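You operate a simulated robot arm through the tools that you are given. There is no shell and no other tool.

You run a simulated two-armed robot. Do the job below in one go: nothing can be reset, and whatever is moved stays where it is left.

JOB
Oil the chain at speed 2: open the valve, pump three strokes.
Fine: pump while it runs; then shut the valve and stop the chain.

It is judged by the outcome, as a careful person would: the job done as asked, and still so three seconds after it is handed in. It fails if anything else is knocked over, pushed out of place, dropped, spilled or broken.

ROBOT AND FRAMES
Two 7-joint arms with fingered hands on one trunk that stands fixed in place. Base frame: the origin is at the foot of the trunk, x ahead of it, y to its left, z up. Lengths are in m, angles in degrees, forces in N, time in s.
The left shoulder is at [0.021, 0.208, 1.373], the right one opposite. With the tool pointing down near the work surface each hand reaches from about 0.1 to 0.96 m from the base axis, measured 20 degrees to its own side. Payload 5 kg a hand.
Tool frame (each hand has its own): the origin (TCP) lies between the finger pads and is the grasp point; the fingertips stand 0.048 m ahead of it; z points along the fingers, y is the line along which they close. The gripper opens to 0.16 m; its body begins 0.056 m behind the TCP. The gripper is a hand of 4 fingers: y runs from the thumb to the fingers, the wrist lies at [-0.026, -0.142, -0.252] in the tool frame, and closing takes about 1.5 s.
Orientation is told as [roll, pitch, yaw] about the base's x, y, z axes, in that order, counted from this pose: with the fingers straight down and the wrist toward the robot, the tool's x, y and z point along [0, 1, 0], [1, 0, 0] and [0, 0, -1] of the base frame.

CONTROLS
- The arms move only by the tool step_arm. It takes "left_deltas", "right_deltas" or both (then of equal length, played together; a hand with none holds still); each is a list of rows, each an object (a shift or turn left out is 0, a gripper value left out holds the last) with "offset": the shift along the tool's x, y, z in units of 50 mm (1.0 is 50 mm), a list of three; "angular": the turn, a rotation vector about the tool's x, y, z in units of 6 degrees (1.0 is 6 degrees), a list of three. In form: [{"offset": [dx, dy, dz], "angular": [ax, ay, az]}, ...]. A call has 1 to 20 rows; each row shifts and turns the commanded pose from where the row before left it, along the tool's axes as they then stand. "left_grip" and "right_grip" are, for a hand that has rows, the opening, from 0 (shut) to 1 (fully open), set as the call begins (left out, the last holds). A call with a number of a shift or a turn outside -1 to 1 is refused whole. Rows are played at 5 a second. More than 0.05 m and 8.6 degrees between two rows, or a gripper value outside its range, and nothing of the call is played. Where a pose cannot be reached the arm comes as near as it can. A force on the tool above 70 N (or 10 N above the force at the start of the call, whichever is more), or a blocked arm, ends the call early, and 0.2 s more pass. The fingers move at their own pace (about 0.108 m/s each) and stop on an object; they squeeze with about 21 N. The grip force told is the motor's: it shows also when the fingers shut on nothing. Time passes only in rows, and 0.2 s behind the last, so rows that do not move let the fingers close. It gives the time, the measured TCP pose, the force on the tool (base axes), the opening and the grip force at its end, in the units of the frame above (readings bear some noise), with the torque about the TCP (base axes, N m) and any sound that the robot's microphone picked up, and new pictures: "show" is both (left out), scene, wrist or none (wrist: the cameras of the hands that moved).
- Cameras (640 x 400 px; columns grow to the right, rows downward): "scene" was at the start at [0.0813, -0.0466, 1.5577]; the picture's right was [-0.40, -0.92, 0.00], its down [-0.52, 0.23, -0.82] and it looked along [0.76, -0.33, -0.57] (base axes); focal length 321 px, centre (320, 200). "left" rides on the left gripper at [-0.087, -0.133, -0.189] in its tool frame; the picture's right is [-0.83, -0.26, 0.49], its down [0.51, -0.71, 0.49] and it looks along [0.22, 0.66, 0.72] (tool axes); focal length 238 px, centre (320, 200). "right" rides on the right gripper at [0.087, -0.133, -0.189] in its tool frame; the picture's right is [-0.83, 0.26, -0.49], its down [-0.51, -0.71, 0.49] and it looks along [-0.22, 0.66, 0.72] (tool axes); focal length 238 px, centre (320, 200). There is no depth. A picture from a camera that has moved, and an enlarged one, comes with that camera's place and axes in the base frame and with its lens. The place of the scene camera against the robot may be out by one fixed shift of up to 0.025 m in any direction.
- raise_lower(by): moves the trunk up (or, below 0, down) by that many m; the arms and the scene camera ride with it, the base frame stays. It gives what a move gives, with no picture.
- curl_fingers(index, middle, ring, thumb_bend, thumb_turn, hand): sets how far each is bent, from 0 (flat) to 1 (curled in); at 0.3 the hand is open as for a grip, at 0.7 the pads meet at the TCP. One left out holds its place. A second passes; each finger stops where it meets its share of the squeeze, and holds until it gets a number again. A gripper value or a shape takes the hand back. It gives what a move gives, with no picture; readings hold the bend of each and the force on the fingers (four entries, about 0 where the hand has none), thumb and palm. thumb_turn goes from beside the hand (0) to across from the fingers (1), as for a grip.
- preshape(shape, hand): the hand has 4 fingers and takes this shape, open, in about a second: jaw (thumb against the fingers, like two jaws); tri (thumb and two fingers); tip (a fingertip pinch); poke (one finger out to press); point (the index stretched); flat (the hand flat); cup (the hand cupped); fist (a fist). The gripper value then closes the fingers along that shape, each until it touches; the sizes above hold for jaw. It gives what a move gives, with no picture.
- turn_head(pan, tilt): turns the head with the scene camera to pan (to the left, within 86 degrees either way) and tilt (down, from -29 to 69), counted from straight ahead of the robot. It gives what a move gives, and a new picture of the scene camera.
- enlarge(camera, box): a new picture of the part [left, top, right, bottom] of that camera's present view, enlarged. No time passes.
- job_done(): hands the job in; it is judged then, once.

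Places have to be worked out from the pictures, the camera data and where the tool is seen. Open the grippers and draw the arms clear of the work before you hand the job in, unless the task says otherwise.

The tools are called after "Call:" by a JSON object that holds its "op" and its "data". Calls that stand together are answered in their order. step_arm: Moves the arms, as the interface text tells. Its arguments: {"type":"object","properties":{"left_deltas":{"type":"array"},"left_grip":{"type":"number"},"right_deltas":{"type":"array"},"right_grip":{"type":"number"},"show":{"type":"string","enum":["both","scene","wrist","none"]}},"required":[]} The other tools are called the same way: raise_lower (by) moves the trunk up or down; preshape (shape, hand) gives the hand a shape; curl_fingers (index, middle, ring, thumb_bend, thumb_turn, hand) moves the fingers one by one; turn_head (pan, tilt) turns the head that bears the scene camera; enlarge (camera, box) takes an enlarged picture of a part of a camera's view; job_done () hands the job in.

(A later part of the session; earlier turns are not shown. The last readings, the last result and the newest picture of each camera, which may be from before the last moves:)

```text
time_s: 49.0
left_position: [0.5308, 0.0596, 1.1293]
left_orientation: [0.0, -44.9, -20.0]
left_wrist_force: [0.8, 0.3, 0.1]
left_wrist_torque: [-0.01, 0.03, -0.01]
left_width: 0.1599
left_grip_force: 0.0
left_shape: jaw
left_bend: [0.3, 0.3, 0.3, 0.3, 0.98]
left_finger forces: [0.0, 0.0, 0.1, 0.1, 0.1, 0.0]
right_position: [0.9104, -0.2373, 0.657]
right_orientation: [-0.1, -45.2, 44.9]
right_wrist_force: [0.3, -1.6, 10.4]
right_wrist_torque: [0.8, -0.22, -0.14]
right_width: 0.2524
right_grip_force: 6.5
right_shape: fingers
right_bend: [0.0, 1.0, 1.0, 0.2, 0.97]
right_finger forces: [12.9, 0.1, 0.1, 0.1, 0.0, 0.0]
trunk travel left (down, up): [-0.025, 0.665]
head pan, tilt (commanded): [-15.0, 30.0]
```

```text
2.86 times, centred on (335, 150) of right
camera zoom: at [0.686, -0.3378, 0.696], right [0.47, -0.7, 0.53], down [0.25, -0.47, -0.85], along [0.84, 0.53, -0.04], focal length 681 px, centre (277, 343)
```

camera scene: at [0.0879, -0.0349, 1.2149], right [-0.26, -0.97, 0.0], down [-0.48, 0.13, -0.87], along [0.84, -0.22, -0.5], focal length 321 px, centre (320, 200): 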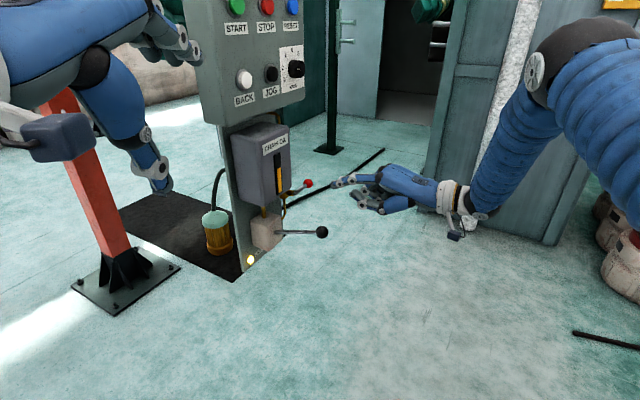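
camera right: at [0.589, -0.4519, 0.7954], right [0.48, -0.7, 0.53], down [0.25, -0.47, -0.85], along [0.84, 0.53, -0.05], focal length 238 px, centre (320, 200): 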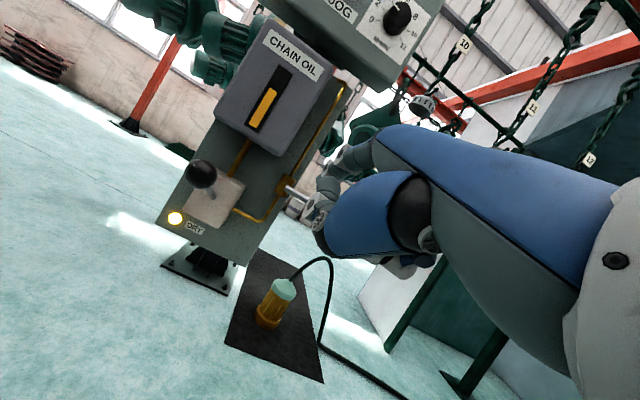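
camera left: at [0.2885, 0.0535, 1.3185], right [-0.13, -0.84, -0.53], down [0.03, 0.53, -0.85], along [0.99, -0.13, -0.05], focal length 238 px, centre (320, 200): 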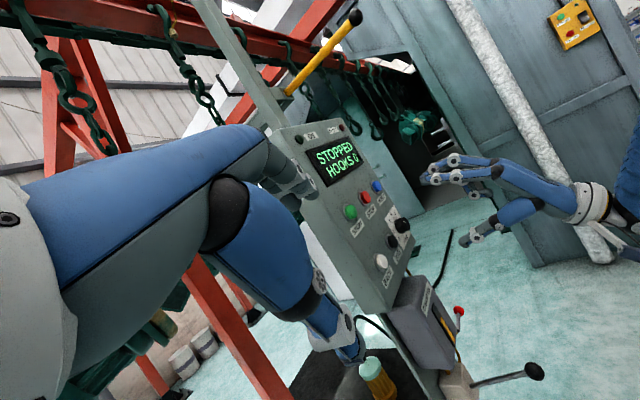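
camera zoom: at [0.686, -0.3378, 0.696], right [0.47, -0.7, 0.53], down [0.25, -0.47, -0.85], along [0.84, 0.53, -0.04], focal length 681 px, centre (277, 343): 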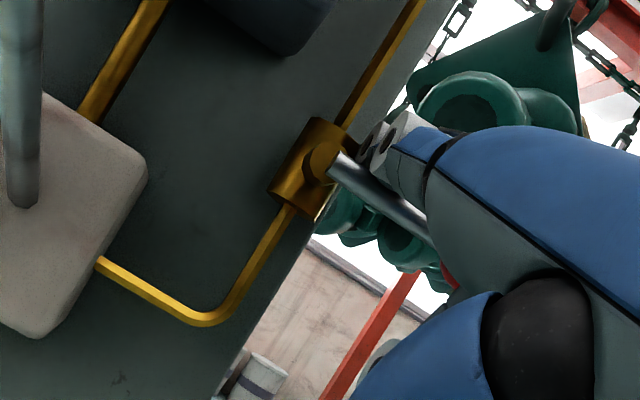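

At about 10 N near the pivot the lever hasn't moved. I shift 18 mm outward toward the ball for more leverage and try again gently.

Call:
{"op": "step_arm", "data": {"right_deltas": [{"offset": [0, 0.24, -0.24]}, {"offset": [-0.36, 0, 0]}, {"offset": [0, -0.14, 0.14]}, {"offset": [0, -0.0707, 0.0707]}], "show": "none"}}

Call:
{"op": "enlarge", "data": {"camera": "scene", "box": [260, 140, 380, 230]}}

Call:
{"op": "enlarge", "data": {"camera": "right", "box": [270, 80, 400, 220]}}

```text
time_s: 50.0
left_position: [0.53, 0.06, 1.1275]
left_orientation: [0.0, -44.9, -19.9]
left_wrist_force: [-0.6, 0.3, 1.1]
left_wrist_torque: [-0.01, -0.03, -0.02]
left_width: 0.1605
left_grip_force: 0.0
left_shape: jaw
left_bend: [0.3, 0.3, 0.3, 0.3, 0.98]
left_finger forces: [0.0, 0.0, 0.0, 0.0, 0.0, 0.0]
right_position: [0.923, -0.25, 0.659]
right_orientation: [-0.1, -45.1, 45.1]
right_wrist_force: [0.0, -1.6, 8.9]
right_wrist_torque: [0.48, -0.19, -0.05]
right_width: 0.2515
right_grip_force: 4.2
right_shape: fingers
right_bend: [0.0, 1.0, 1.0, 0.2, 0.97]
right_finger forces: [8.2, 0.1, 0.0, 0.0, 0.0, 0.0]
trunk travel left (down, up): [-0.025, 0.665]
head pan, tilt (commanded): [-15.0, 30.0]
```

```text
4.44 times, centred on (320, 185) of scene
camera zoom: at [0.087, -0.0347, 1.2151], right [-0.26, -0.97, 0.0], down [-0.48, 0.13, -0.87], along [0.84, -0.22, -0.5], focal length 1425 px, centre (320, 267)
```

zoom: 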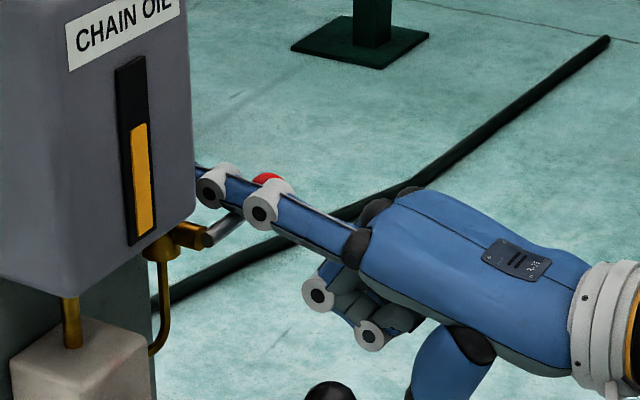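

```text
2.86 times, centred on (335, 150) of right
camera zoom: at [0.6986, -0.35, 0.6977], right [0.47, -0.7, 0.53], down [0.25, -0.47, -0.85], along [0.84, 0.53, -0.05], focal length 681 px, centre (277, 343)
```

zoom: 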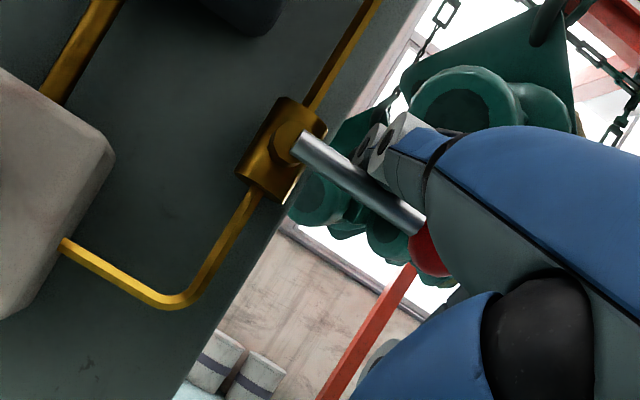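

Call:
{"op": "step_arm", "data": {"right_deltas": [{"offset": [0, -0.0707, 0.0707]}, {"offset": [0, -0.0707, 0.0707]}], "show": "none"}}

Call:
{"op": "enlarge", "data": {"camera": "scene", "box": [260, 140, 380, 230]}}

Call:
{"op": "enlarge", "data": {"camera": "right", "box": [270, 80, 400, 220]}}

```text
time_s: 50.6
left_position: [0.531, 0.0602, 1.1289]
left_orientation: [0.0, -45.0, -19.8]
left_wrist_force: [0.5, -0.1, 0.4]
left_wrist_torque: [0.02, -0.03, -0.01]
left_width: 0.16
left_grip_force: 0.1
left_shape: jaw
left_bend: [0.3, 0.3, 0.3, 0.3, 0.98]
left_finger forces: [0.0, 0.0, 0.0, 0.0, 0.0, 0.1]
right_position: [0.9215, -0.2506, 0.6485]
right_orientation: [-0.1, -45.1, 45.1]
right_wrist_force: [6.8, 0.8, 15.0]
right_wrist_torque: [0.73, 0.34, -0.3]
right_width: 0.2615
right_grip_force: 6.7
right_shape: fingers
right_bend: [0.0, 1.0, 1.0, 0.2, 0.97]
right_finger forces: [13.5, 0.0, 0.0, 0.0, 0.1, 0.1]
trunk travel left (down, up): [-0.025, 0.665]
head pan, tilt (commanded): [-15.0, 30.0]
```

```text
4.44 times, centred on (320, 185) of scene
camera zoom: at [0.0871, -0.0345, 1.2151], right [-0.26, -0.97, 0.0], down [-0.48, 0.13, -0.87], along [0.84, -0.22, -0.5], focal length 1425 px, centre (320, 267)
```

zoom: 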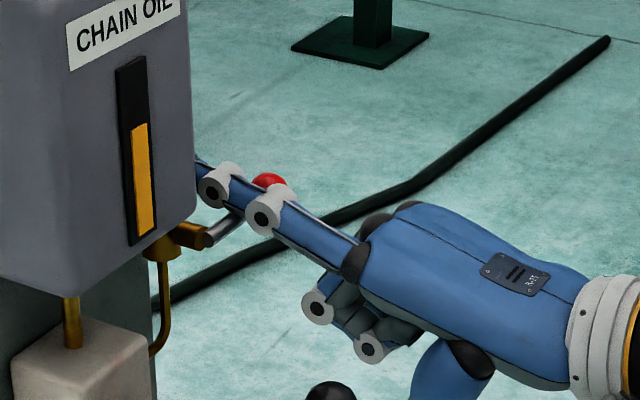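

```text
2.86 times, centred on (335, 150) of right
camera zoom: at [0.6979, -0.3491, 0.6877], right [0.47, -0.7, 0.53], down [0.25, -0.47, -0.85], along [0.84, 0.53, -0.05], focal length 681 px, centre (277, 343)
```

zoom: 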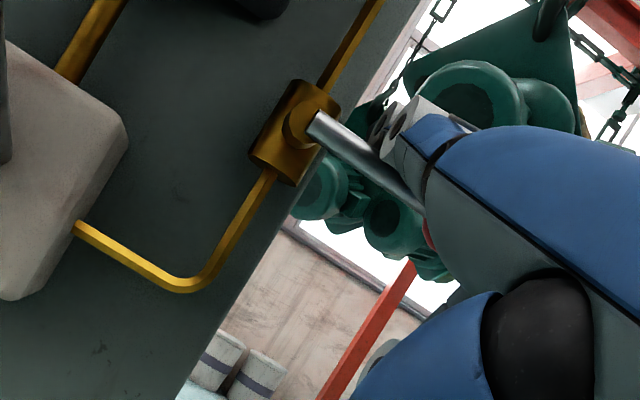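

At 15 N downward the lever stays put, so it is at its stop that way and must open upward. I back out, drop below the rod and come in underneath it.

Call:
{"op": "step_arm", "data": {"right_deltas": [{"offset": [0, 0.2, -0.2]}, {"offset": [0.08, -0.566, -0.566]}, {"offset": [0, -0.566, -0.566]}, {"offset": [0, -0.424, 0.424]}, {"offset": [0, -0.424, 0.424]}, {"offset": [0, 0.566, 0.566]}, {"offset": [0, 0.566, 0.566]}], "show": "none"}}

Call:
{"op": "enlarge", "data": {"camera": "scene", "box": [260, 140, 380, 230]}}

Call:
{"op": "enlarge", "data": {"camera": "right", "box": [270, 60, 400, 200]}}

Call:
{"op": "enlarge", "data": {"camera": "left", "box": [390, 230, 510, 320]}}

```text
time_s: 52.2
left_position: [0.5323, 0.0588, 1.1274]
left_orientation: [0.0, -44.8, -20.0]
left_wrist_force: [-0.1, 0.7, -0.2]
left_wrist_torque: [-0.06, -0.02, -0.05]
left_width: 0.1602
left_grip_force: 0.1
left_shape: jaw
left_bend: [0.3, 0.3, 0.3, 0.3, 0.98]
left_finger forces: [0.0, 0.1, 0.0, 0.0, 0.0, 0.0]
right_position: [0.9176, -0.2483, 0.6014]
right_orientation: [-0.1, -45.0, 45.0]
right_wrist_force: [0.8, -1.6, -0.3]
right_wrist_torque: [0.09, 0.01, 0.08]
right_width: 0.2475
right_grip_force: 0.1
right_shape: fingers
right_bend: [0.0, 1.0, 1.0, 0.2, 0.97]
right_finger forces: [0.1, 0.1, 0.0, 0.1, 0.0, 0.1]
trunk travel left (down, up): [-0.025, 0.665]
head pan, tilt (commanded): [-15.0, 30.0]
```

```text
4.44 times, centred on (320, 185) of scene
camera zoom: at [0.0879, -0.0346, 1.2149], right [-0.26, -0.97, 0.0], down [-0.48, 0.13, -0.87], along [0.84, -0.23, -0.5], focal length 1425 px, centre (320, 267)
```

zoom: 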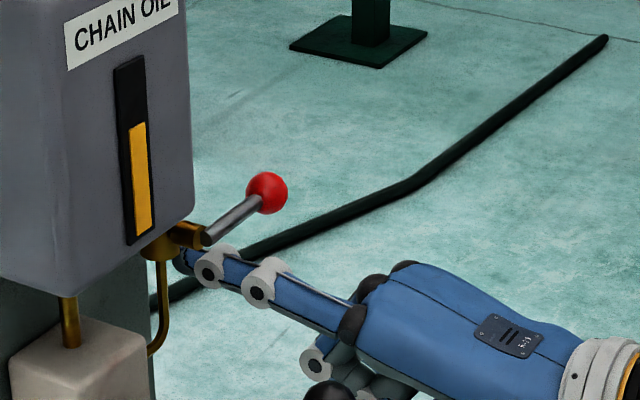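

```text
2.86 times, centred on (335, 130) of right
camera zoom: at [0.6945, -0.3474, 0.6414], right [0.48, -0.7, 0.53], down [0.25, -0.47, -0.85], along [0.84, 0.53, -0.05], focal length 681 px, centre (277, 400)
```

zoom: 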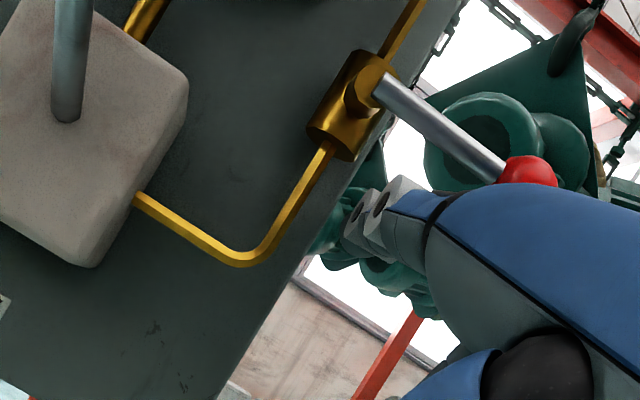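

```text
4.44 times, centred on (450, 275) of left
camera zoom: at [0.2884, 0.0541, 1.1686], right [-0.14, -0.84, -0.53], down [0.03, 0.53, -0.85], along [0.99, -0.13, -0.05], focal length 1059 px, centre (-258, -133)
```

zoom: 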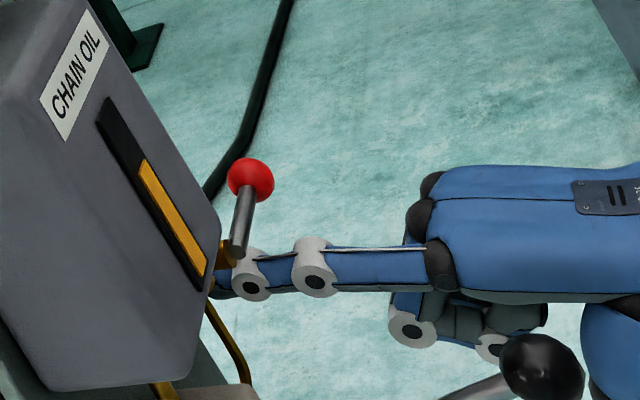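

The finger is now under the rod with the lever unchanged. I raise in small steps to press it upward.

Call:
{"op": "step_arm", "data": {"right_deltas": [{"offset": [0, 0.1, -0.1]}, {"offset": [0, 0.1, -0.1]}, {"offset": [0, 0.1, -0.1]}, {"offset": [0, 0.0707, -0.0707]}, {"offset": [0, 0.0707, -0.0707]}], "show": "none"}}

Call:
{"op": "enlarge", "data": {"camera": "scene", "box": [260, 140, 380, 230]}}

Call:
{"op": "enlarge", "data": {"camera": "right", "box": [270, 60, 400, 200]}}

```text
time_s: 53.5
left_position: [0.5306, 0.0601, 1.1278]
left_orientation: [0.0, -44.9, -20.0]
left_wrist_force: [-0.4, 0.1, -0.3]
left_wrist_torque: [-0.01, 0.02, 0.03]
left_width: 0.1601
left_grip_force: 0.0
left_shape: jaw
left_bend: [0.3, 0.3, 0.3, 0.3, 0.98]
left_finger forces: [0.1, 0.0, 0.0, 0.0, 0.1, 0.0]
right_position: [0.9196, -0.247, 0.6329]
right_orientation: [-0.1, -44.8, 45.0]
right_wrist_force: [1.8, -0.6, -0.9]
right_wrist_torque: [-0.02, 0.16, -0.06]
right_width: 0.2463
right_grip_force: 0.5
right_shape: fingers
right_bend: [0.0, 1.0, 1.0, 0.2, 0.97]
right_finger forces: [2.0, 0.0, 0.0, 0.1, 0.0, 0.0]
trunk travel left (down, up): [-0.025, 0.665]
head pan, tilt (commanded): [-15.0, 30.0]
```

```text
4.44 times, centred on (320, 185) of scene
camera zoom: at [0.0878, -0.0348, 1.2149], right [-0.26, -0.97, 0.0], down [-0.48, 0.13, -0.87], along [0.84, -0.22, -0.5], focal length 1425 px, centre (320, 267)
```

zoom: 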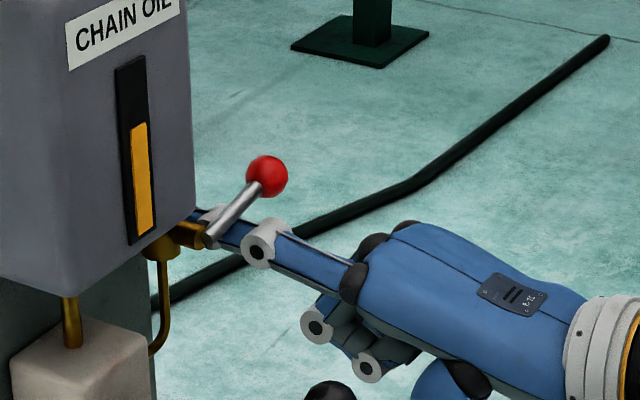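

```text
2.86 times, centred on (335, 130) of right
camera zoom: at [0.696, -0.3477, 0.6731], right [0.48, -0.7, 0.53], down [0.25, -0.47, -0.85], along [0.84, 0.53, -0.05], focal length 681 px, centre (277, 400)
```

zoom: 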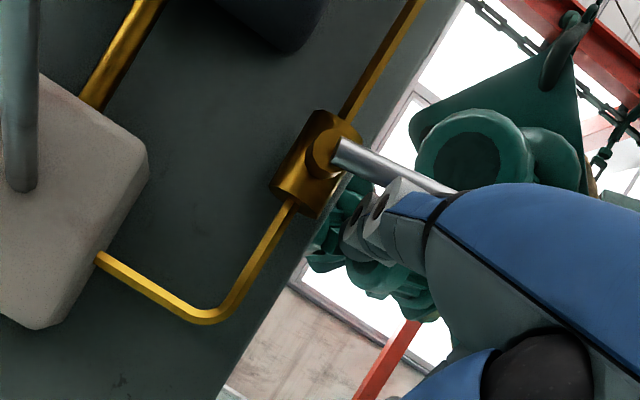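

The lever has lifted easily (2 N), so it opens upward. I follow its arc with the finger from underneath.

Call:
{"op": "step_arm", "data": {"right_deltas": [{"offset": [0, 0.127, -0.127]}, {"offset": [0.03, 0.127, -0.127]}, {"offset": [0.06, 0.12, -0.12]}, {"offset": [0.09, 0.112, -0.112]}, {"offset": [0.114, 0.099, -0.099]}], "show": "none"}}

Call:
{"op": "enlarge", "data": {"camera": "scene", "box": [260, 140, 380, 230]}}

Call:
{"op": "enlarge", "data": {"camera": "right", "box": [270, 60, 400, 200]}}

Call:
{"op": "enlarge", "data": {"camera": "left", "box": [390, 230, 510, 320]}}

```text
time_s: 54.6
left_position: [0.5309, 0.0599, 1.1279]
left_orientation: [-0.1, -44.9, -20.0]
left_wrist_force: [0.1, -0.1, -0.9]
left_wrist_torque: [0.02, 0.01, 0.04]
left_width: 0.1603
left_grip_force: 0.0
left_shape: jaw
left_bend: [0.3, 0.3, 0.3, 0.3, 0.98]
left_finger forces: [0.0, 0.1, 0.0, 0.0, 0.0, 0.0]
right_position: [0.909, -0.2362, 0.6744]
right_orientation: [0.1, -45.0, 45.0]
right_wrist_force: [1.5, 0.4, 0.2]
right_wrist_torque: [0.05, 0.15, -0.11]
right_width: 0.2468
right_grip_force: 1.0
right_shape: fingers
right_bend: [0.0, 1.0, 1.0, 0.2, 0.97]
right_finger forces: [1.5, 0.1, 0.0, 0.1, 0.1, 0.0]
trunk travel left (down, up): [-0.025, 0.665]
head pan, tilt (commanded): [-15.0, 30.0]
```

```text
4.44 times, centred on (320, 185) of scene
camera zoom: at [0.0876, -0.0347, 1.215], right [-0.26, -0.97, 0.0], down [-0.48, 0.13, -0.87], along [0.84, -0.22, -0.5], focal length 1425 px, centre (320, 267)
```

zoom: 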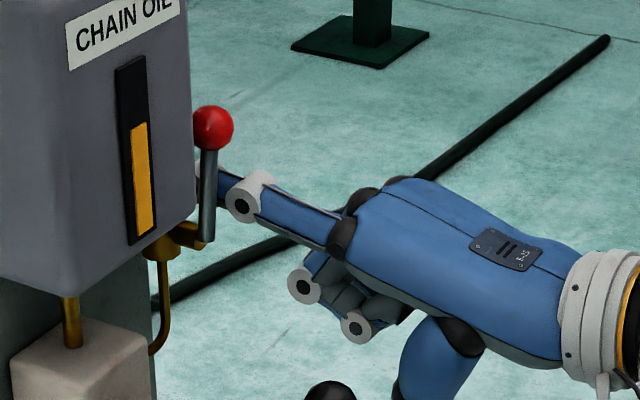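

```text
2.86 times, centred on (335, 130) of right
camera zoom: at [0.6856, -0.3362, 0.7147], right [0.48, -0.7, 0.53], down [0.25, -0.47, -0.85], along [0.84, 0.53, -0.05], focal length 681 px, centre (277, 400)
```

zoom: 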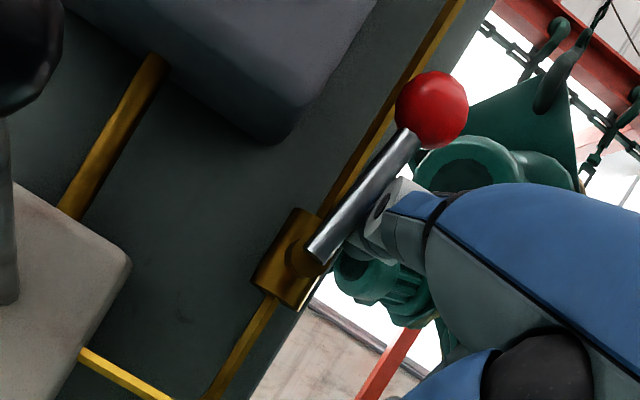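

```text
4.44 times, centred on (450, 275) of left
camera zoom: at [0.2879, 0.0542, 1.1689], right [-0.13, -0.84, -0.53], down [0.03, 0.53, -0.85], along [0.99, -0.13, -0.05], focal length 1059 px, centre (-258, -133)
```

zoom: 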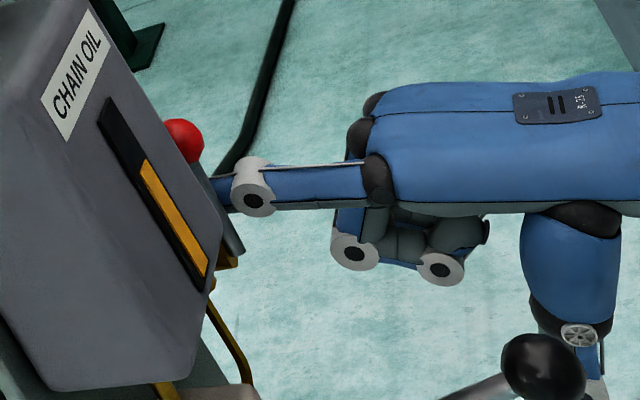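

The lever is nearly in line with the pipe. I nudge it the last few degrees to its open stop, watching the force.

Call:
{"op": "step_arm", "data": {"right_deltas": [{"offset": [0.1, 0.03, -0.03]}, {"offset": [0.1, 0.03, -0.03]}], "show": "none"}}

Call:
{"op": "enlarge", "data": {"camera": "scene", "box": [260, 140, 380, 230]}}

Call:
{"op": "enlarge", "data": {"camera": "right", "box": [270, 60, 400, 200]}}

```text
time_s: 55.2
left_position: [0.5313, 0.0585, 1.1281]
left_orientation: [0.0, -44.7, -20.0]
left_wrist_force: [-0.3, -0.1, 0.8]
left_wrist_torque: [-0.01, 0.0, -0.01]
left_width: 0.16
left_grip_force: 0.1
left_shape: jaw
left_bend: [0.3, 0.3, 0.3, 0.3, 0.98]
left_finger forces: [0.1, 0.0, 0.0, 0.0, 0.0, 0.1]
right_position: [0.9022, -0.2321, 0.677]
right_orientation: [0.0, -44.9, 44.9]
right_wrist_force: [5.7, -6.0, -3.5]
right_wrist_torque: [0.45, 0.71, -0.49]
right_width: 0.2456
right_grip_force: 4.4
right_shape: fingers
right_bend: [0.01, 1.0, 1.0, 0.2, 0.97]
right_finger forces: [8.3, 0.0, 0.0, 0.0, 0.0, 0.0]
trunk travel left (down, up): [-0.025, 0.665]
head pan, tilt (commanded): [-15.0, 30.0]
```

```text
4.44 times, centred on (320, 185) of scene
camera zoom: at [0.0883, -0.0353, 1.2148], right [-0.26, -0.97, 0.0], down [-0.48, 0.13, -0.87], along [0.84, -0.22, -0.5], focal length 1425 px, centre (320, 267)
```

zoom: 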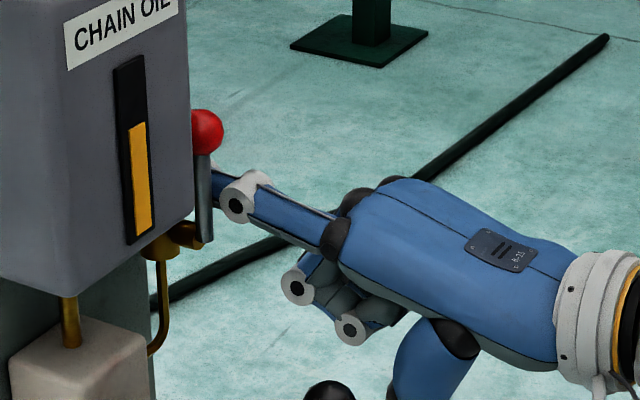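

```text
2.86 times, centred on (335, 130) of right
camera zoom: at [0.6791, -0.3304, 0.7182], right [0.47, -0.7, 0.53], down [0.25, -0.47, -0.85], along [0.85, 0.53, -0.05], focal length 681 px, centre (277, 400)
```

zoom: 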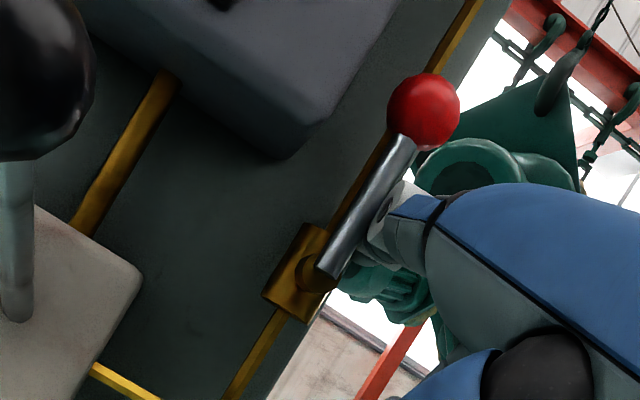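

Force rose to 8 N with the lever parallel to the pipe: the valve is fully open at its stop. I withdraw the finger to the right and straight back.

Call:
{"op": "step_arm", "data": {"right_deltas": [{"offset": [-0.3, 0, 0]}, {"offset": [0, -0.7, -0.7]}, {"offset": [0, -0.7, -0.7]}, {"offset": [0, -0.7, -0.7]}, {"offset": [0, -0.7, -0.7]}, {"offset": [0, -0.7, -0.7]}], "show": "both"}}

Call:
{"op": "enlarge", "data": {"camera": "right", "box": [120, 60, 360, 300]}}

Call:
{"op": "enlarge", "data": {"camera": "scene", "box": [220, 130, 380, 280]}}

```text
time_s: 56.6
left_position: [0.5299, 0.0586, 1.1279]
left_orientation: [0.1, -44.8, -20.1]
left_wrist_force: [-0.5, -0.2, -0.3]
left_wrist_torque: [0.09, 0.01, 0.06]
left_width: 0.1601
left_grip_force: 0.1
left_shape: jaw
left_bend: [0.3, 0.3, 0.3, 0.3, 0.98]
left_finger forces: [0.0, 0.0, 0.0, 0.0, 0.0, 0.0]
right_position: [0.737, -0.4181, 0.6744]
right_orientation: [0.1, -44.9, 45.1]
right_wrist_force: [1.7, 0.4, 1.1]
right_wrist_torque: [-0.07, 0.07, 0.0]
right_width: 0.2474
right_grip_force: 0.2
right_shape: fingers
right_bend: [0.0, 1.0, 1.0, 0.2, 0.97]
right_finger forces: [0.0, 0.1, 0.0, 0.0, 0.0, 0.0]
trunk travel left (down, up): [-0.025, 0.665]
head pan, tilt (commanded): [-15.0, 30.0]
camera scene: at [0.0873, -0.0355, 1.2149], right [-0.26, -0.97, 0.0], down [-0.48, 0.13, -0.87], along [0.84, -0.22, -0.5], focal length 321 px, centre (320, 200)
camera right: at [0.514, -0.5182, 0.7147], right [0.48, -0.7, 0.53], down [0.25, -0.47, -0.85], along [0.84, 0.54, -0.05], focal length 238 px, centre (320, 200)
```

scene: 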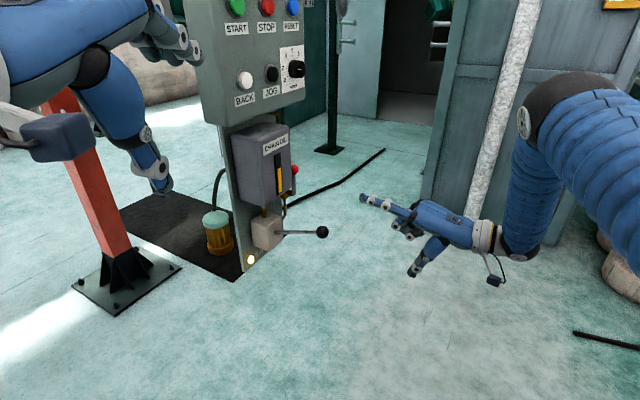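
right: 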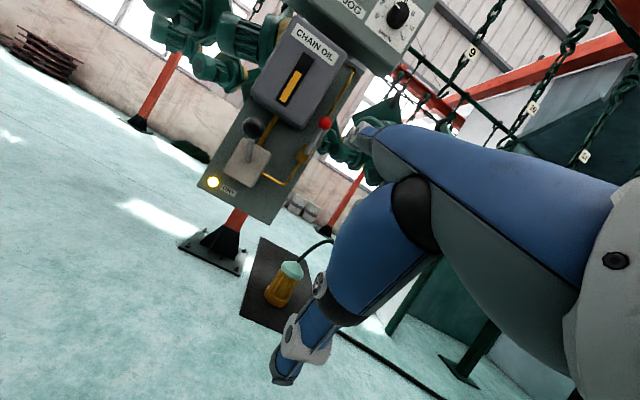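

```text
1.67 times, centred on (240, 180) of right
camera zoom: at [0.514, -0.5182, 0.7147], right [0.48, -0.7, 0.53], down [0.25, -0.47, -0.85], along [0.84, 0.54, -0.05], focal length 397 px, centre (453, 233)
```

zoom: 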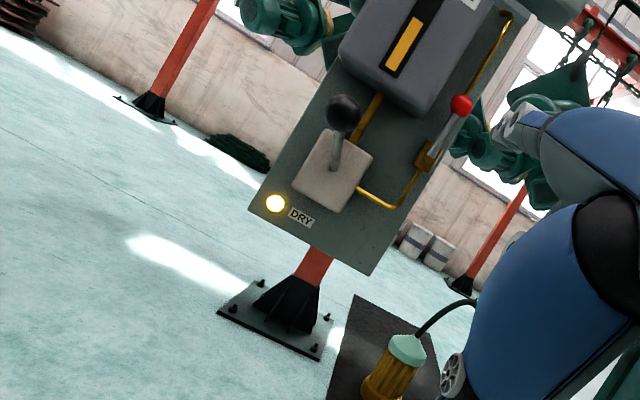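

```text
2.67 times, centred on (300, 205) of scene
camera zoom: at [0.0873, -0.0355, 1.2149], right [-0.26, -0.97, 0.0], down [-0.48, 0.13, -0.87], along [0.84, -0.22, -0.5], focal length 855 px, centre (373, 187)
```

zoom: 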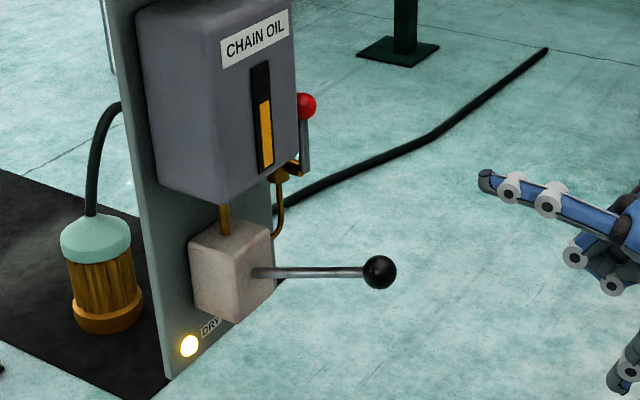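

The valve stays open (handle upright). Now the pump: I form the three-finger grasp, tilt it along the pump rod and move in front of the black ball.

Call:
{"op": "preshape", "data": {"hand": "right", "shape": "tri"}}

Call:
{"op": "step_arm", "data": {"right_deltas": [{"angular": [-0.967, 0, 0]}, {"angular": [-0.967, 0, 0]}, {"angular": [-0.967, 0, 0]}, {"angular": [-0.967, 0, 0]}, {"angular": [-0.967, 0, 0]}, {"offset": [0, 0.9, -0.26]}, {"offset": [0.953, 0, 0]}, {"offset": [0.953, 0, 0]}, {"offset": [0.953, 0, 0]}, {}], "show": "both"}}

Call:
{"op": "enlarge", "data": {"camera": "left", "box": [420, 220, 620, 380]}}

Call:
{"op": "enlarge", "data": {"camera": "scene", "box": [250, 170, 410, 290]}}

Call:
{"op": "enlarge", "data": {"camera": "right", "box": [160, 60, 400, 300]}}

```text
time_s: 57.5
left_position: [0.5312, 0.0595, 1.1285]
left_orientation: [-0.1, -44.9, -20.0]
left_wrist_force: [-0.1, 0.3, -0.2]
left_wrist_torque: [0.0, 0.03, 0.01]
left_width: 0.1599
left_grip_force: 0.0
left_shape: jaw
left_bend: [0.3, 0.3, 0.3, 0.3, 0.98]
left_finger forces: [0.1, 0.0, 0.0, 0.1, 0.0, 0.0]
right_position: [0.7373, -0.4193, 0.6743]
right_orientation: [0.0, -44.9, 45.1]
right_wrist_force: [-1.1, 0.3, 0.5]
right_wrist_torque: [0.0, 0.04, 0.01]
right_width: 0.1598
right_grip_force: 0.1
right_shape: tri
right_bend: [0.3, 0.3, 0.99, 0.3, 0.97]
right_finger forces: [0.0, 0.0, 0.0, 0.0, 0.0, 0.0]
trunk travel left (down, up): [-0.025, 0.665]
head pan, tilt (commanded): [-15.0, 30.0]
```

```text
time_s: 59.8
left_position: [0.5312, 0.0592, 1.1273]
left_orientation: [0.0, -44.9, -19.9]
left_wrist_force: [-0.6, 0.5, 0.6]
left_wrist_torque: [-0.01, 0.02, -0.01]
left_width: 0.1601
left_grip_force: 0.0
left_shape: jaw
left_bend: [0.3, 0.3, 0.3, 0.3, 0.98]
left_finger forces: [0.0, 0.0, 0.0, 0.0, 0.1, 0.0]
right_position: [0.6337, -0.3131, 0.7249]
right_orientation: [0.0, -73.9, 45.0]
right_wrist_force: [0.5, -0.2, 0.4]
right_wrist_torque: [0.0, -0.03, 0.02]
right_width: 0.1598
right_grip_force: 0.0
right_shape: tri
right_bend: [0.3, 0.3, 0.99, 0.3, 0.97]
right_finger forces: [0.1, 0.0, 0.0, 0.0, 0.1, 0.1]
trunk travel left (down, up): [-0.025, 0.665]
head pan, tilt (commanded): [-15.0, 30.0]
camera scene: at [0.0877, -0.0349, 1.2149], right [-0.26, -0.97, 0.0], down [-0.48, 0.13, -0.87], along [0.84, -0.22, -0.5], focal length 321 px, centre (320, 200)
camera right: at [0.4176, -0.4066, 0.6501], right [0.31, -0.87, 0.38], down [0.55, -0.16, -0.82], along [0.77, 0.47, 0.43], focal length 238 px, centre (320, 200)
```

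scene: 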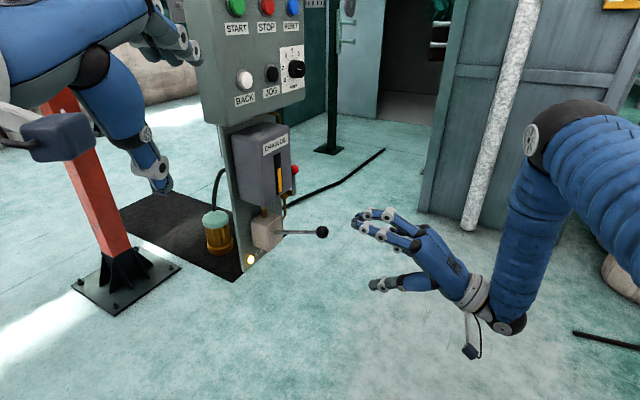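
right: 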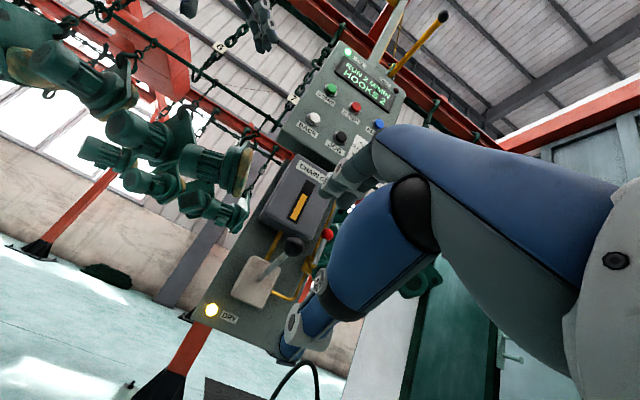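

```text
2.50 times, centred on (520, 300) of left
camera zoom: at [0.288, 0.054, 1.1688], right [-0.13, -0.84, -0.53], down [0.03, 0.53, -0.85], along [0.99, -0.13, -0.05], focal length 596 px, centre (-180, -50)
```

zoom: 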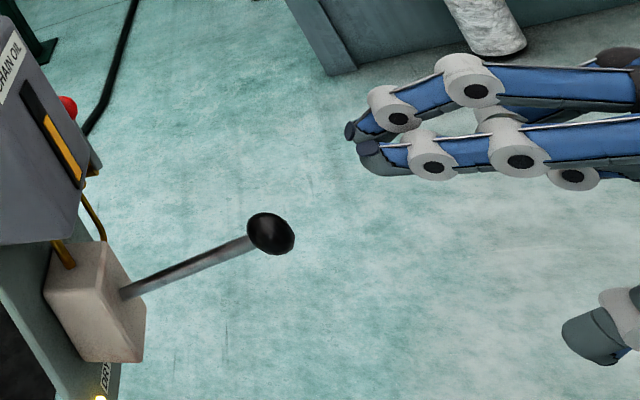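

```text
3.33 times, centred on (330, 230) of scene
camera zoom: at [0.0877, -0.0349, 1.2149], right [-0.26, -0.97, 0.0], down [-0.48, 0.13, -0.87], along [0.84, -0.22, -0.5], focal length 1069 px, centre (287, 100)
```

zoom: 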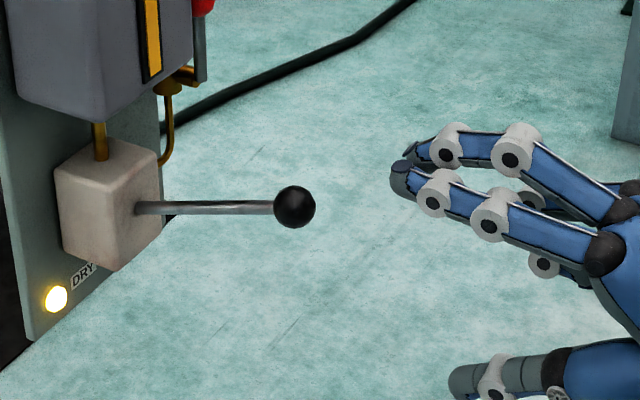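

```text
1.67 times, centred on (280, 180) of right
camera zoom: at [0.4176, -0.4066, 0.6501], right [0.31, -0.87, 0.38], down [0.55, -0.16, -0.82], along [0.77, 0.47, 0.43], focal length 397 px, centre (387, 233)
```

zoom: 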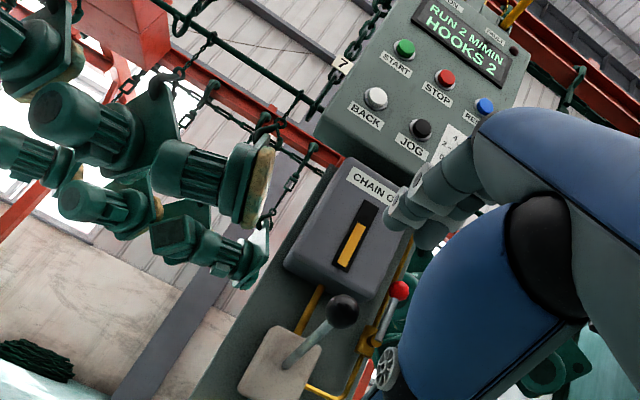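

The display shows "RUN 2 M/MIN, HOOKS 2" and the ball is straight ahead of the open grasp, about 16 cm away and roughly 7 mm higher than the tool line. I advance onto it with the hand open.

Call:
{"op": "step_arm", "data": {"right_deltas": [{"offset": [-0.09, 0.25, 0.76]}, {"offset": [0, 0.25, 0.76]}, {"offset": [0, 0.25, 0.76]}], "show": "none"}}

Call:
{"op": "enlarge", "data": {"camera": "left", "box": [420, 240, 600, 360]}}

Call:
{"op": "enlarge", "data": {"camera": "scene", "box": [260, 170, 400, 280]}}

Call:
{"op": "enlarge", "data": {"camera": "right", "box": [160, 60, 400, 300]}}

```text
time_s: 60.5
left_position: [0.5317, 0.0602, 1.1282]
left_orientation: [0.0, -44.8, -19.9]
left_wrist_force: [0.0, 0.5, 0.3]
left_wrist_torque: [0.0, -0.02, -0.03]
left_width: 0.16
left_grip_force: 0.1
left_shape: jaw
left_bend: [0.3, 0.3, 0.3, 0.3, 0.98]
left_finger forces: [0.1, 0.1, 0.0, 0.1, 0.1, 0.1]
right_position: [0.7225, -0.2344, 0.7267]
right_orientation: [0.0, -74.0, 44.9]
right_wrist_force: [0.3, 0.3, -0.1]
right_wrist_torque: [0.01, 0.02, 0.02]
right_width: 0.16
right_grip_force: 0.0
right_shape: tri
right_bend: [0.3, 0.3, 0.99, 0.3, 0.97]
right_finger forces: [0.1, 0.0, 0.1, 0.0, 0.0, 0.1]
trunk travel left (down, up): [-0.025, 0.665]
head pan, tilt (commanded): [-15.0, 30.0]
```

```text
3.33 times, centred on (510, 300) of left
camera zoom: at [0.2881, 0.0544, 1.1687], right [-0.14, -0.84, -0.53], down [0.03, 0.53, -0.85], along [0.99, -0.13, -0.05], focal length 794 px, centre (-313, -133)
```

zoom: 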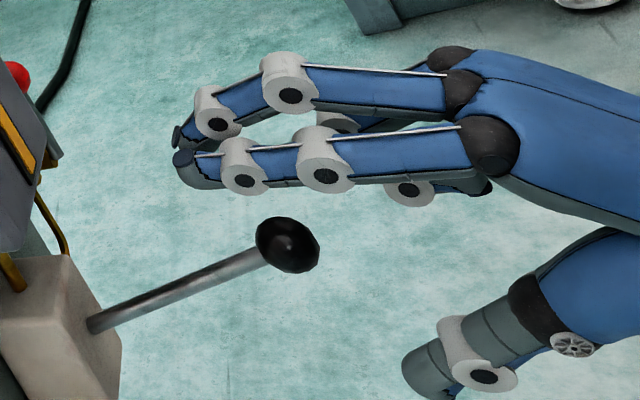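

```text
3.64 times, centred on (330, 225) of scene
camera zoom: at [0.0877, -0.0345, 1.2149], right [-0.26, -0.97, 0.0], down [-0.48, 0.13, -0.87], along [0.84, -0.22, -0.5], focal length 1166 px, centre (284, 109)
```

zoom: 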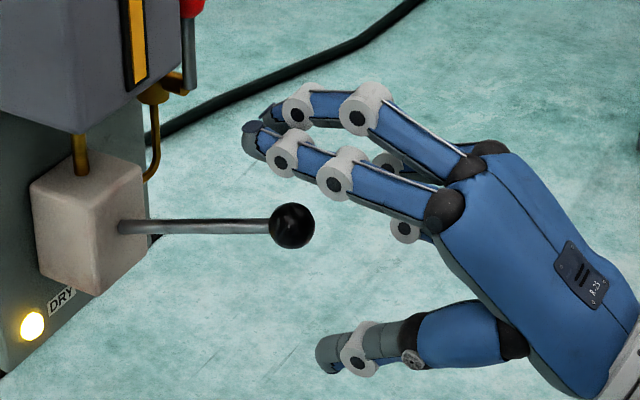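

```text
1.67 times, centred on (280, 180) of right
camera zoom: at [0.5052, -0.3269, 0.6521], right [0.31, -0.87, 0.38], down [0.55, -0.16, -0.82], along [0.77, 0.46, 0.43], focal length 397 px, centre (387, 233)
```

zoom: 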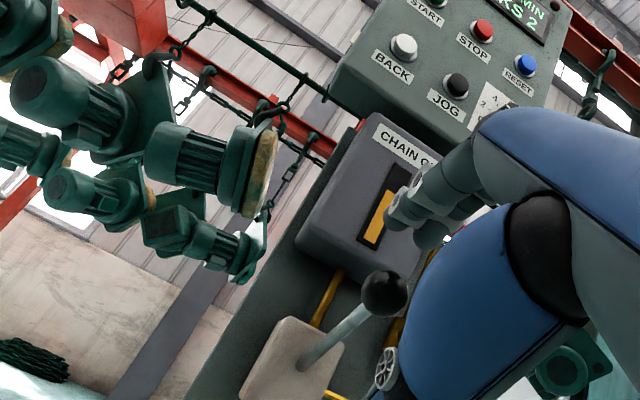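

Call:
{"op": "step_arm", "data": {"right_deltas": [{"offset": [0, 0.165, 0.36]}, {"offset": [0, 0.165, 0.36]}], "show": "none"}}

Call:
{"op": "enlarge", "data": {"camera": "left", "box": [420, 240, 600, 360]}}

Call:
{"op": "enlarge", "data": {"camera": "scene", "box": [260, 170, 400, 280]}}

Call:
{"op": "enlarge", "data": {"camera": "right", "box": [220, 120, 400, 300]}}

```text
time_s: 61.1
left_position: [0.5307, 0.0589, 1.1273]
left_orientation: [0.1, -44.9, -19.9]
left_wrist_force: [0.6, 0.5, 0.0]
left_wrist_torque: [-0.01, -0.02, 0.02]
left_width: 0.16
left_grip_force: 0.0
left_shape: jaw
left_bend: [0.3, 0.3, 0.3, 0.3, 0.98]
left_finger forces: [0.1, 0.0, 0.1, 0.0, 0.1, 0.1]
right_position: [0.7528, -0.2067, 0.7323]
right_orientation: [0.1, -73.9, 44.9]
right_wrist_force: [-0.9, -0.1, -0.6]
right_wrist_torque: [0.04, 0.01, -0.01]
right_width: 0.1601
right_grip_force: 0.0
right_shape: tri
right_bend: [0.3, 0.3, 0.99, 0.3, 0.97]
right_finger forces: [0.0, 0.1, 0.1, 0.0, 0.0, 0.0]
trunk travel left (down, up): [-0.025, 0.665]
head pan, tilt (commanded): [-15.0, 30.0]
```

```text
3.33 times, centred on (510, 300) of left
camera zoom: at [0.288, 0.0542, 1.1687], right [-0.14, -0.84, -0.53], down [0.03, 0.53, -0.85], along [0.99, -0.13, -0.05], focal length 794 px, centre (-313, -133)
```

zoom: 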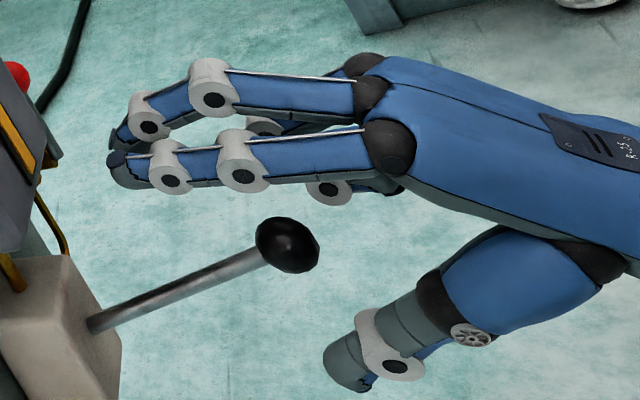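

```text
3.64 times, centred on (330, 225) of scene
camera zoom: at [0.0877, -0.0347, 1.2149], right [-0.26, -0.97, 0.0], down [-0.48, 0.13, -0.87], along [0.84, -0.22, -0.5], focal length 1166 px, centre (284, 109)
```

zoom: 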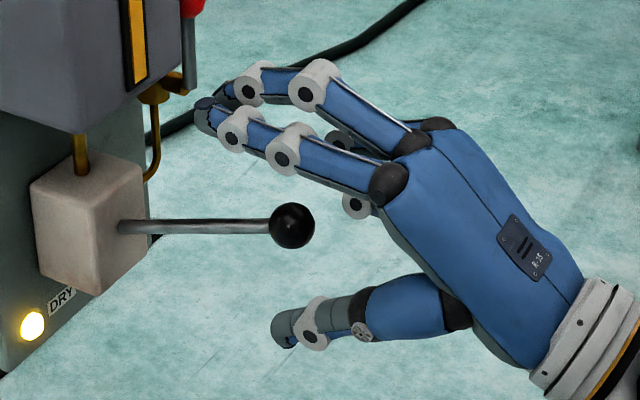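

```text
2.22 times, centred on (310, 210) of right
camera zoom: at [0.535, -0.3001, 0.6576], right [0.31, -0.87, 0.38], down [0.55, -0.16, -0.82], along [0.77, 0.46, 0.43], focal length 530 px, centre (342, 178)
```

zoom: 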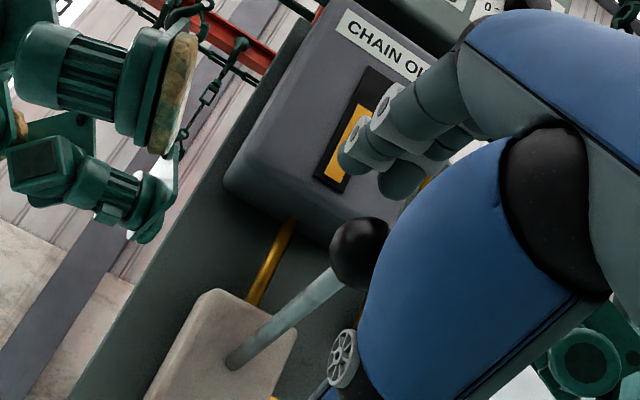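

The ball lies between fingers and thumb, a few millimetres left of the grasp centre. I shift 8 mm left and close on it.

Call:
{"op": "step_arm", "data": {"right_deltas": [{"offset": [0.16, 0, 0]}, {}, {}, {}, {}, {}, {}, {}, {}], "right_grip": 0.1, "show": "none"}}

Call:
{"op": "enlarge", "data": {"camera": "left", "box": [420, 240, 600, 360]}}

Call:
{"op": "enlarge", "data": {"camera": "scene", "box": [260, 170, 400, 280]}}

Call:
{"op": "enlarge", "data": {"camera": "right", "box": [220, 120, 400, 300]}}

```text
time_s: 63.1
left_position: [0.5313, 0.0597, 1.1289]
left_orientation: [0.0, -44.9, -20.0]
left_wrist_force: [0.0, 0.7, -0.3]
left_wrist_torque: [-0.04, 0.0, 0.04]
left_width: 0.1598
left_grip_force: 0.0
left_shape: jaw
left_bend: [0.3, 0.3, 0.3, 0.3, 0.98]
left_finger forces: [0.0, 0.0, 0.1, 0.1, 0.1, 0.0]
right_position: [0.7465, -0.2017, 0.7329]
right_orientation: [0.0, -73.9, 45.1]
right_wrist_force: [-0.8, -0.8, -0.3]
right_wrist_torque: [0.01, 0.02, 0.02]
right_width: 0.0165
right_grip_force: 0.1
right_shape: tri
right_bend: [0.72, 0.64, 0.99, 0.73, 1.0]
right_finger forces: [0.0, 0.1, 0.0, 0.0, 0.0, 0.0]
trunk travel left (down, up): [-0.025, 0.665]
head pan, tilt (commanded): [-15.0, 30.0]
```

```text
3.33 times, centred on (510, 300) of left
camera zoom: at [0.2879, 0.0541, 1.1688], right [-0.13, -0.84, -0.53], down [0.03, 0.53, -0.85], along [0.99, -0.13, -0.05], focal length 794 px, centre (-313, -133)
```

zoom: 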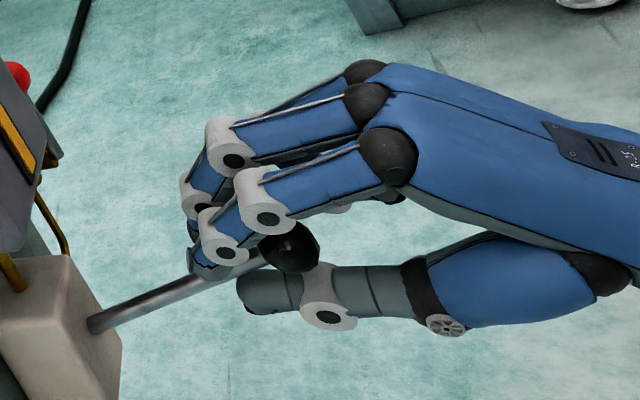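

```text
3.64 times, centred on (330, 225) of scene
camera zoom: at [0.0876, -0.0348, 1.2149], right [-0.26, -0.97, 0.0], down [-0.48, 0.13, -0.87], along [0.84, -0.22, -0.5], focal length 1166 px, centre (284, 109)
```

zoom: 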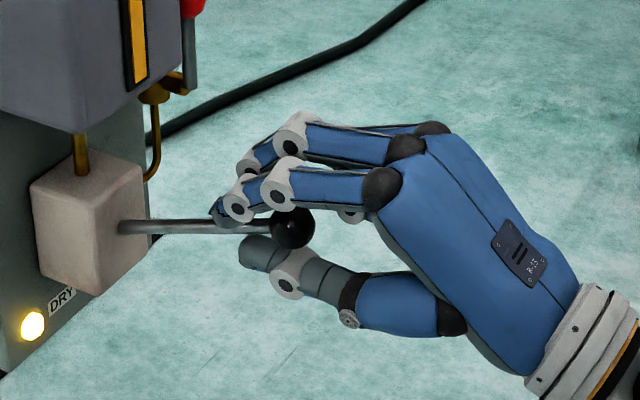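

```text
2.22 times, centred on (310, 210) of right
camera zoom: at [0.5297, -0.2939, 0.6581], right [0.31, -0.87, 0.38], down [0.55, -0.16, -0.82], along [0.77, 0.46, 0.43], focal length 530 px, centre (342, 178)
```

zoom: 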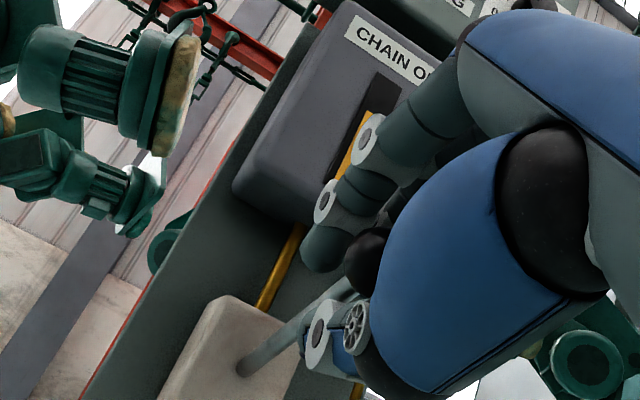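

The fingers closed just past the ball around the rod without gripping. I reopen, retreat 16 mm so the ball sits between the pads, and close again.

Call:
{"op": "step_arm", "data": {"right_deltas": [{}, {}, {}, {"offset": [0, 0, -0.16]}, {"offset": [0, 0, -0.16]}], "right_grip": 0.55, "show": "none"}}

Call:
{"op": "step_arm", "data": {"right_deltas": [{}, {}, {}, {}, {}, {}, {}], "right_grip": 0.0, "show": "none"}}

Call:
{"op": "enlarge", "data": {"camera": "left", "box": [420, 240, 600, 360]}}

Call:
{"op": "enlarge", "data": {"camera": "scene", "box": [260, 170, 400, 280]}}

Call:
{"op": "enlarge", "data": {"camera": "right", "box": [220, 120, 400, 300]}}

```text
time_s: 64.3
left_position: [0.5304, 0.0593, 1.128]
left_orientation: [0.0, -44.9, -20.0]
left_wrist_force: [-0.5, -0.3, -0.7]
left_wrist_torque: [0.02, 0.0, 0.0]
left_width: 0.1598
left_grip_force: 0.2
left_shape: jaw
left_bend: [0.3, 0.3, 0.3, 0.3, 0.98]
left_finger forces: [0.0, 0.1, 0.0, 0.2, 0.0, 0.1]
right_position: [0.7342, -0.2116, 0.7394]
right_orientation: [0.0, -73.9, 44.9]
right_wrist_force: [0.0, -0.7, 0.7]
right_wrist_torque: [0.01, 0.03, 0.0]
right_width: 0.0875
right_grip_force: 0.1
right_shape: tri
right_bend: [0.74, 0.43, 0.99, 0.67, 1.0]
right_finger forces: [0.0, 0.0, 0.0, 0.1, 0.0, 0.1]
trunk travel left (down, up): [-0.025, 0.665]
head pan, tilt (commanded): [-15.0, 30.0]
```

```text
time_s: 66.0
left_position: [0.5319, 0.0595, 1.1271]
left_orientation: [0.1, -44.9, -19.9]
left_wrist_force: [-0.8, -0.3, 0.7]
left_wrist_torque: [0.05, -0.01, 0.01]
left_width: 0.1601
left_grip_force: 0.1
left_shape: jaw
left_bend: [0.3, 0.3, 0.3, 0.3, 0.98]
left_finger forces: [0.0, 0.1, 0.0, 0.0, 0.0, 0.1]
right_position: [0.7351, -0.2105, 0.7385]
right_orientation: [0.2, -73.9, 45.0]
right_wrist_force: [7.1, 7.9, -6.4]
right_wrist_torque: [0.01, 0.04, -0.01]
right_width: 0.0078
right_grip_force: 20.3
right_shape: tri
right_bend: [0.71, 0.7, 1.0, 0.74, 1.0]
right_finger forces: [8.7, 6.9, 0.0, 0.0, 18.4, 0.0]
trunk travel left (down, up): [-0.025, 0.665]
head pan, tilt (commanded): [-15.0, 30.0]
```

```text
3.33 times, centred on (510, 300) of left
camera zoom: at [0.2886, 0.0546, 1.1686], right [-0.13, -0.84, -0.53], down [0.03, 0.53, -0.85], along [0.99, -0.13, -0.05], focal length 794 px, centre (-313, -133)
```

zoom: 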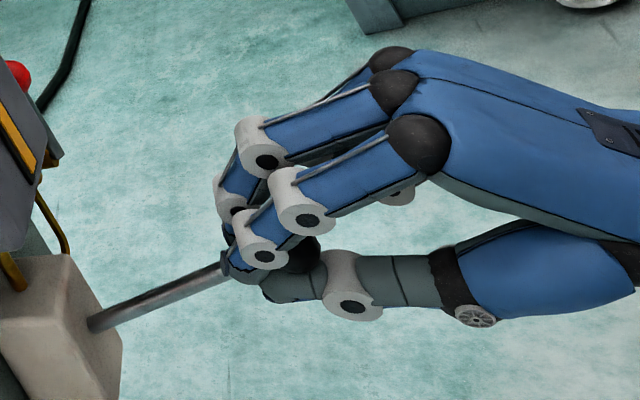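

```text
3.64 times, centred on (330, 225) of scene
camera zoom: at [0.0883, -0.0344, 1.2149], right [-0.26, -0.97, 0.0], down [-0.48, 0.13, -0.87], along [0.84, -0.22, -0.5], focal length 1166 px, centre (284, 109)
```

zoom: 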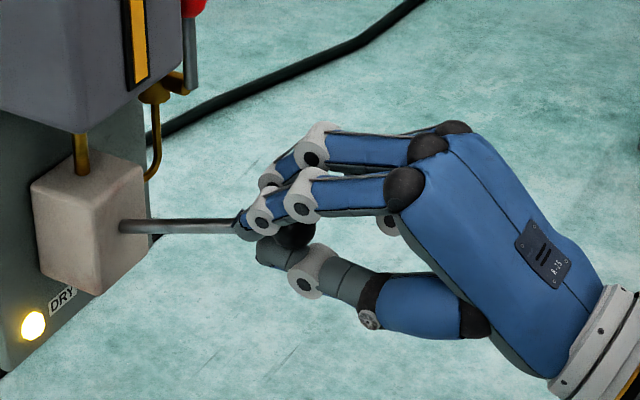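

```text
2.22 times, centred on (310, 210) of right
camera zoom: at [0.5181, -0.304, 0.6638], right [0.31, -0.87, 0.38], down [0.55, -0.16, -0.82], along [0.77, 0.47, 0.43], focal length 530 px, centre (342, 178)
```

zoom: 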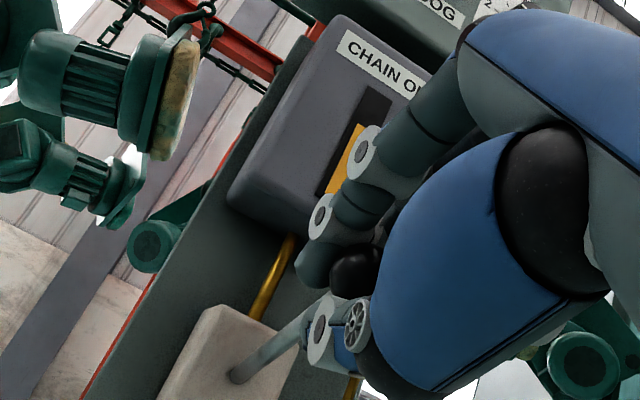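

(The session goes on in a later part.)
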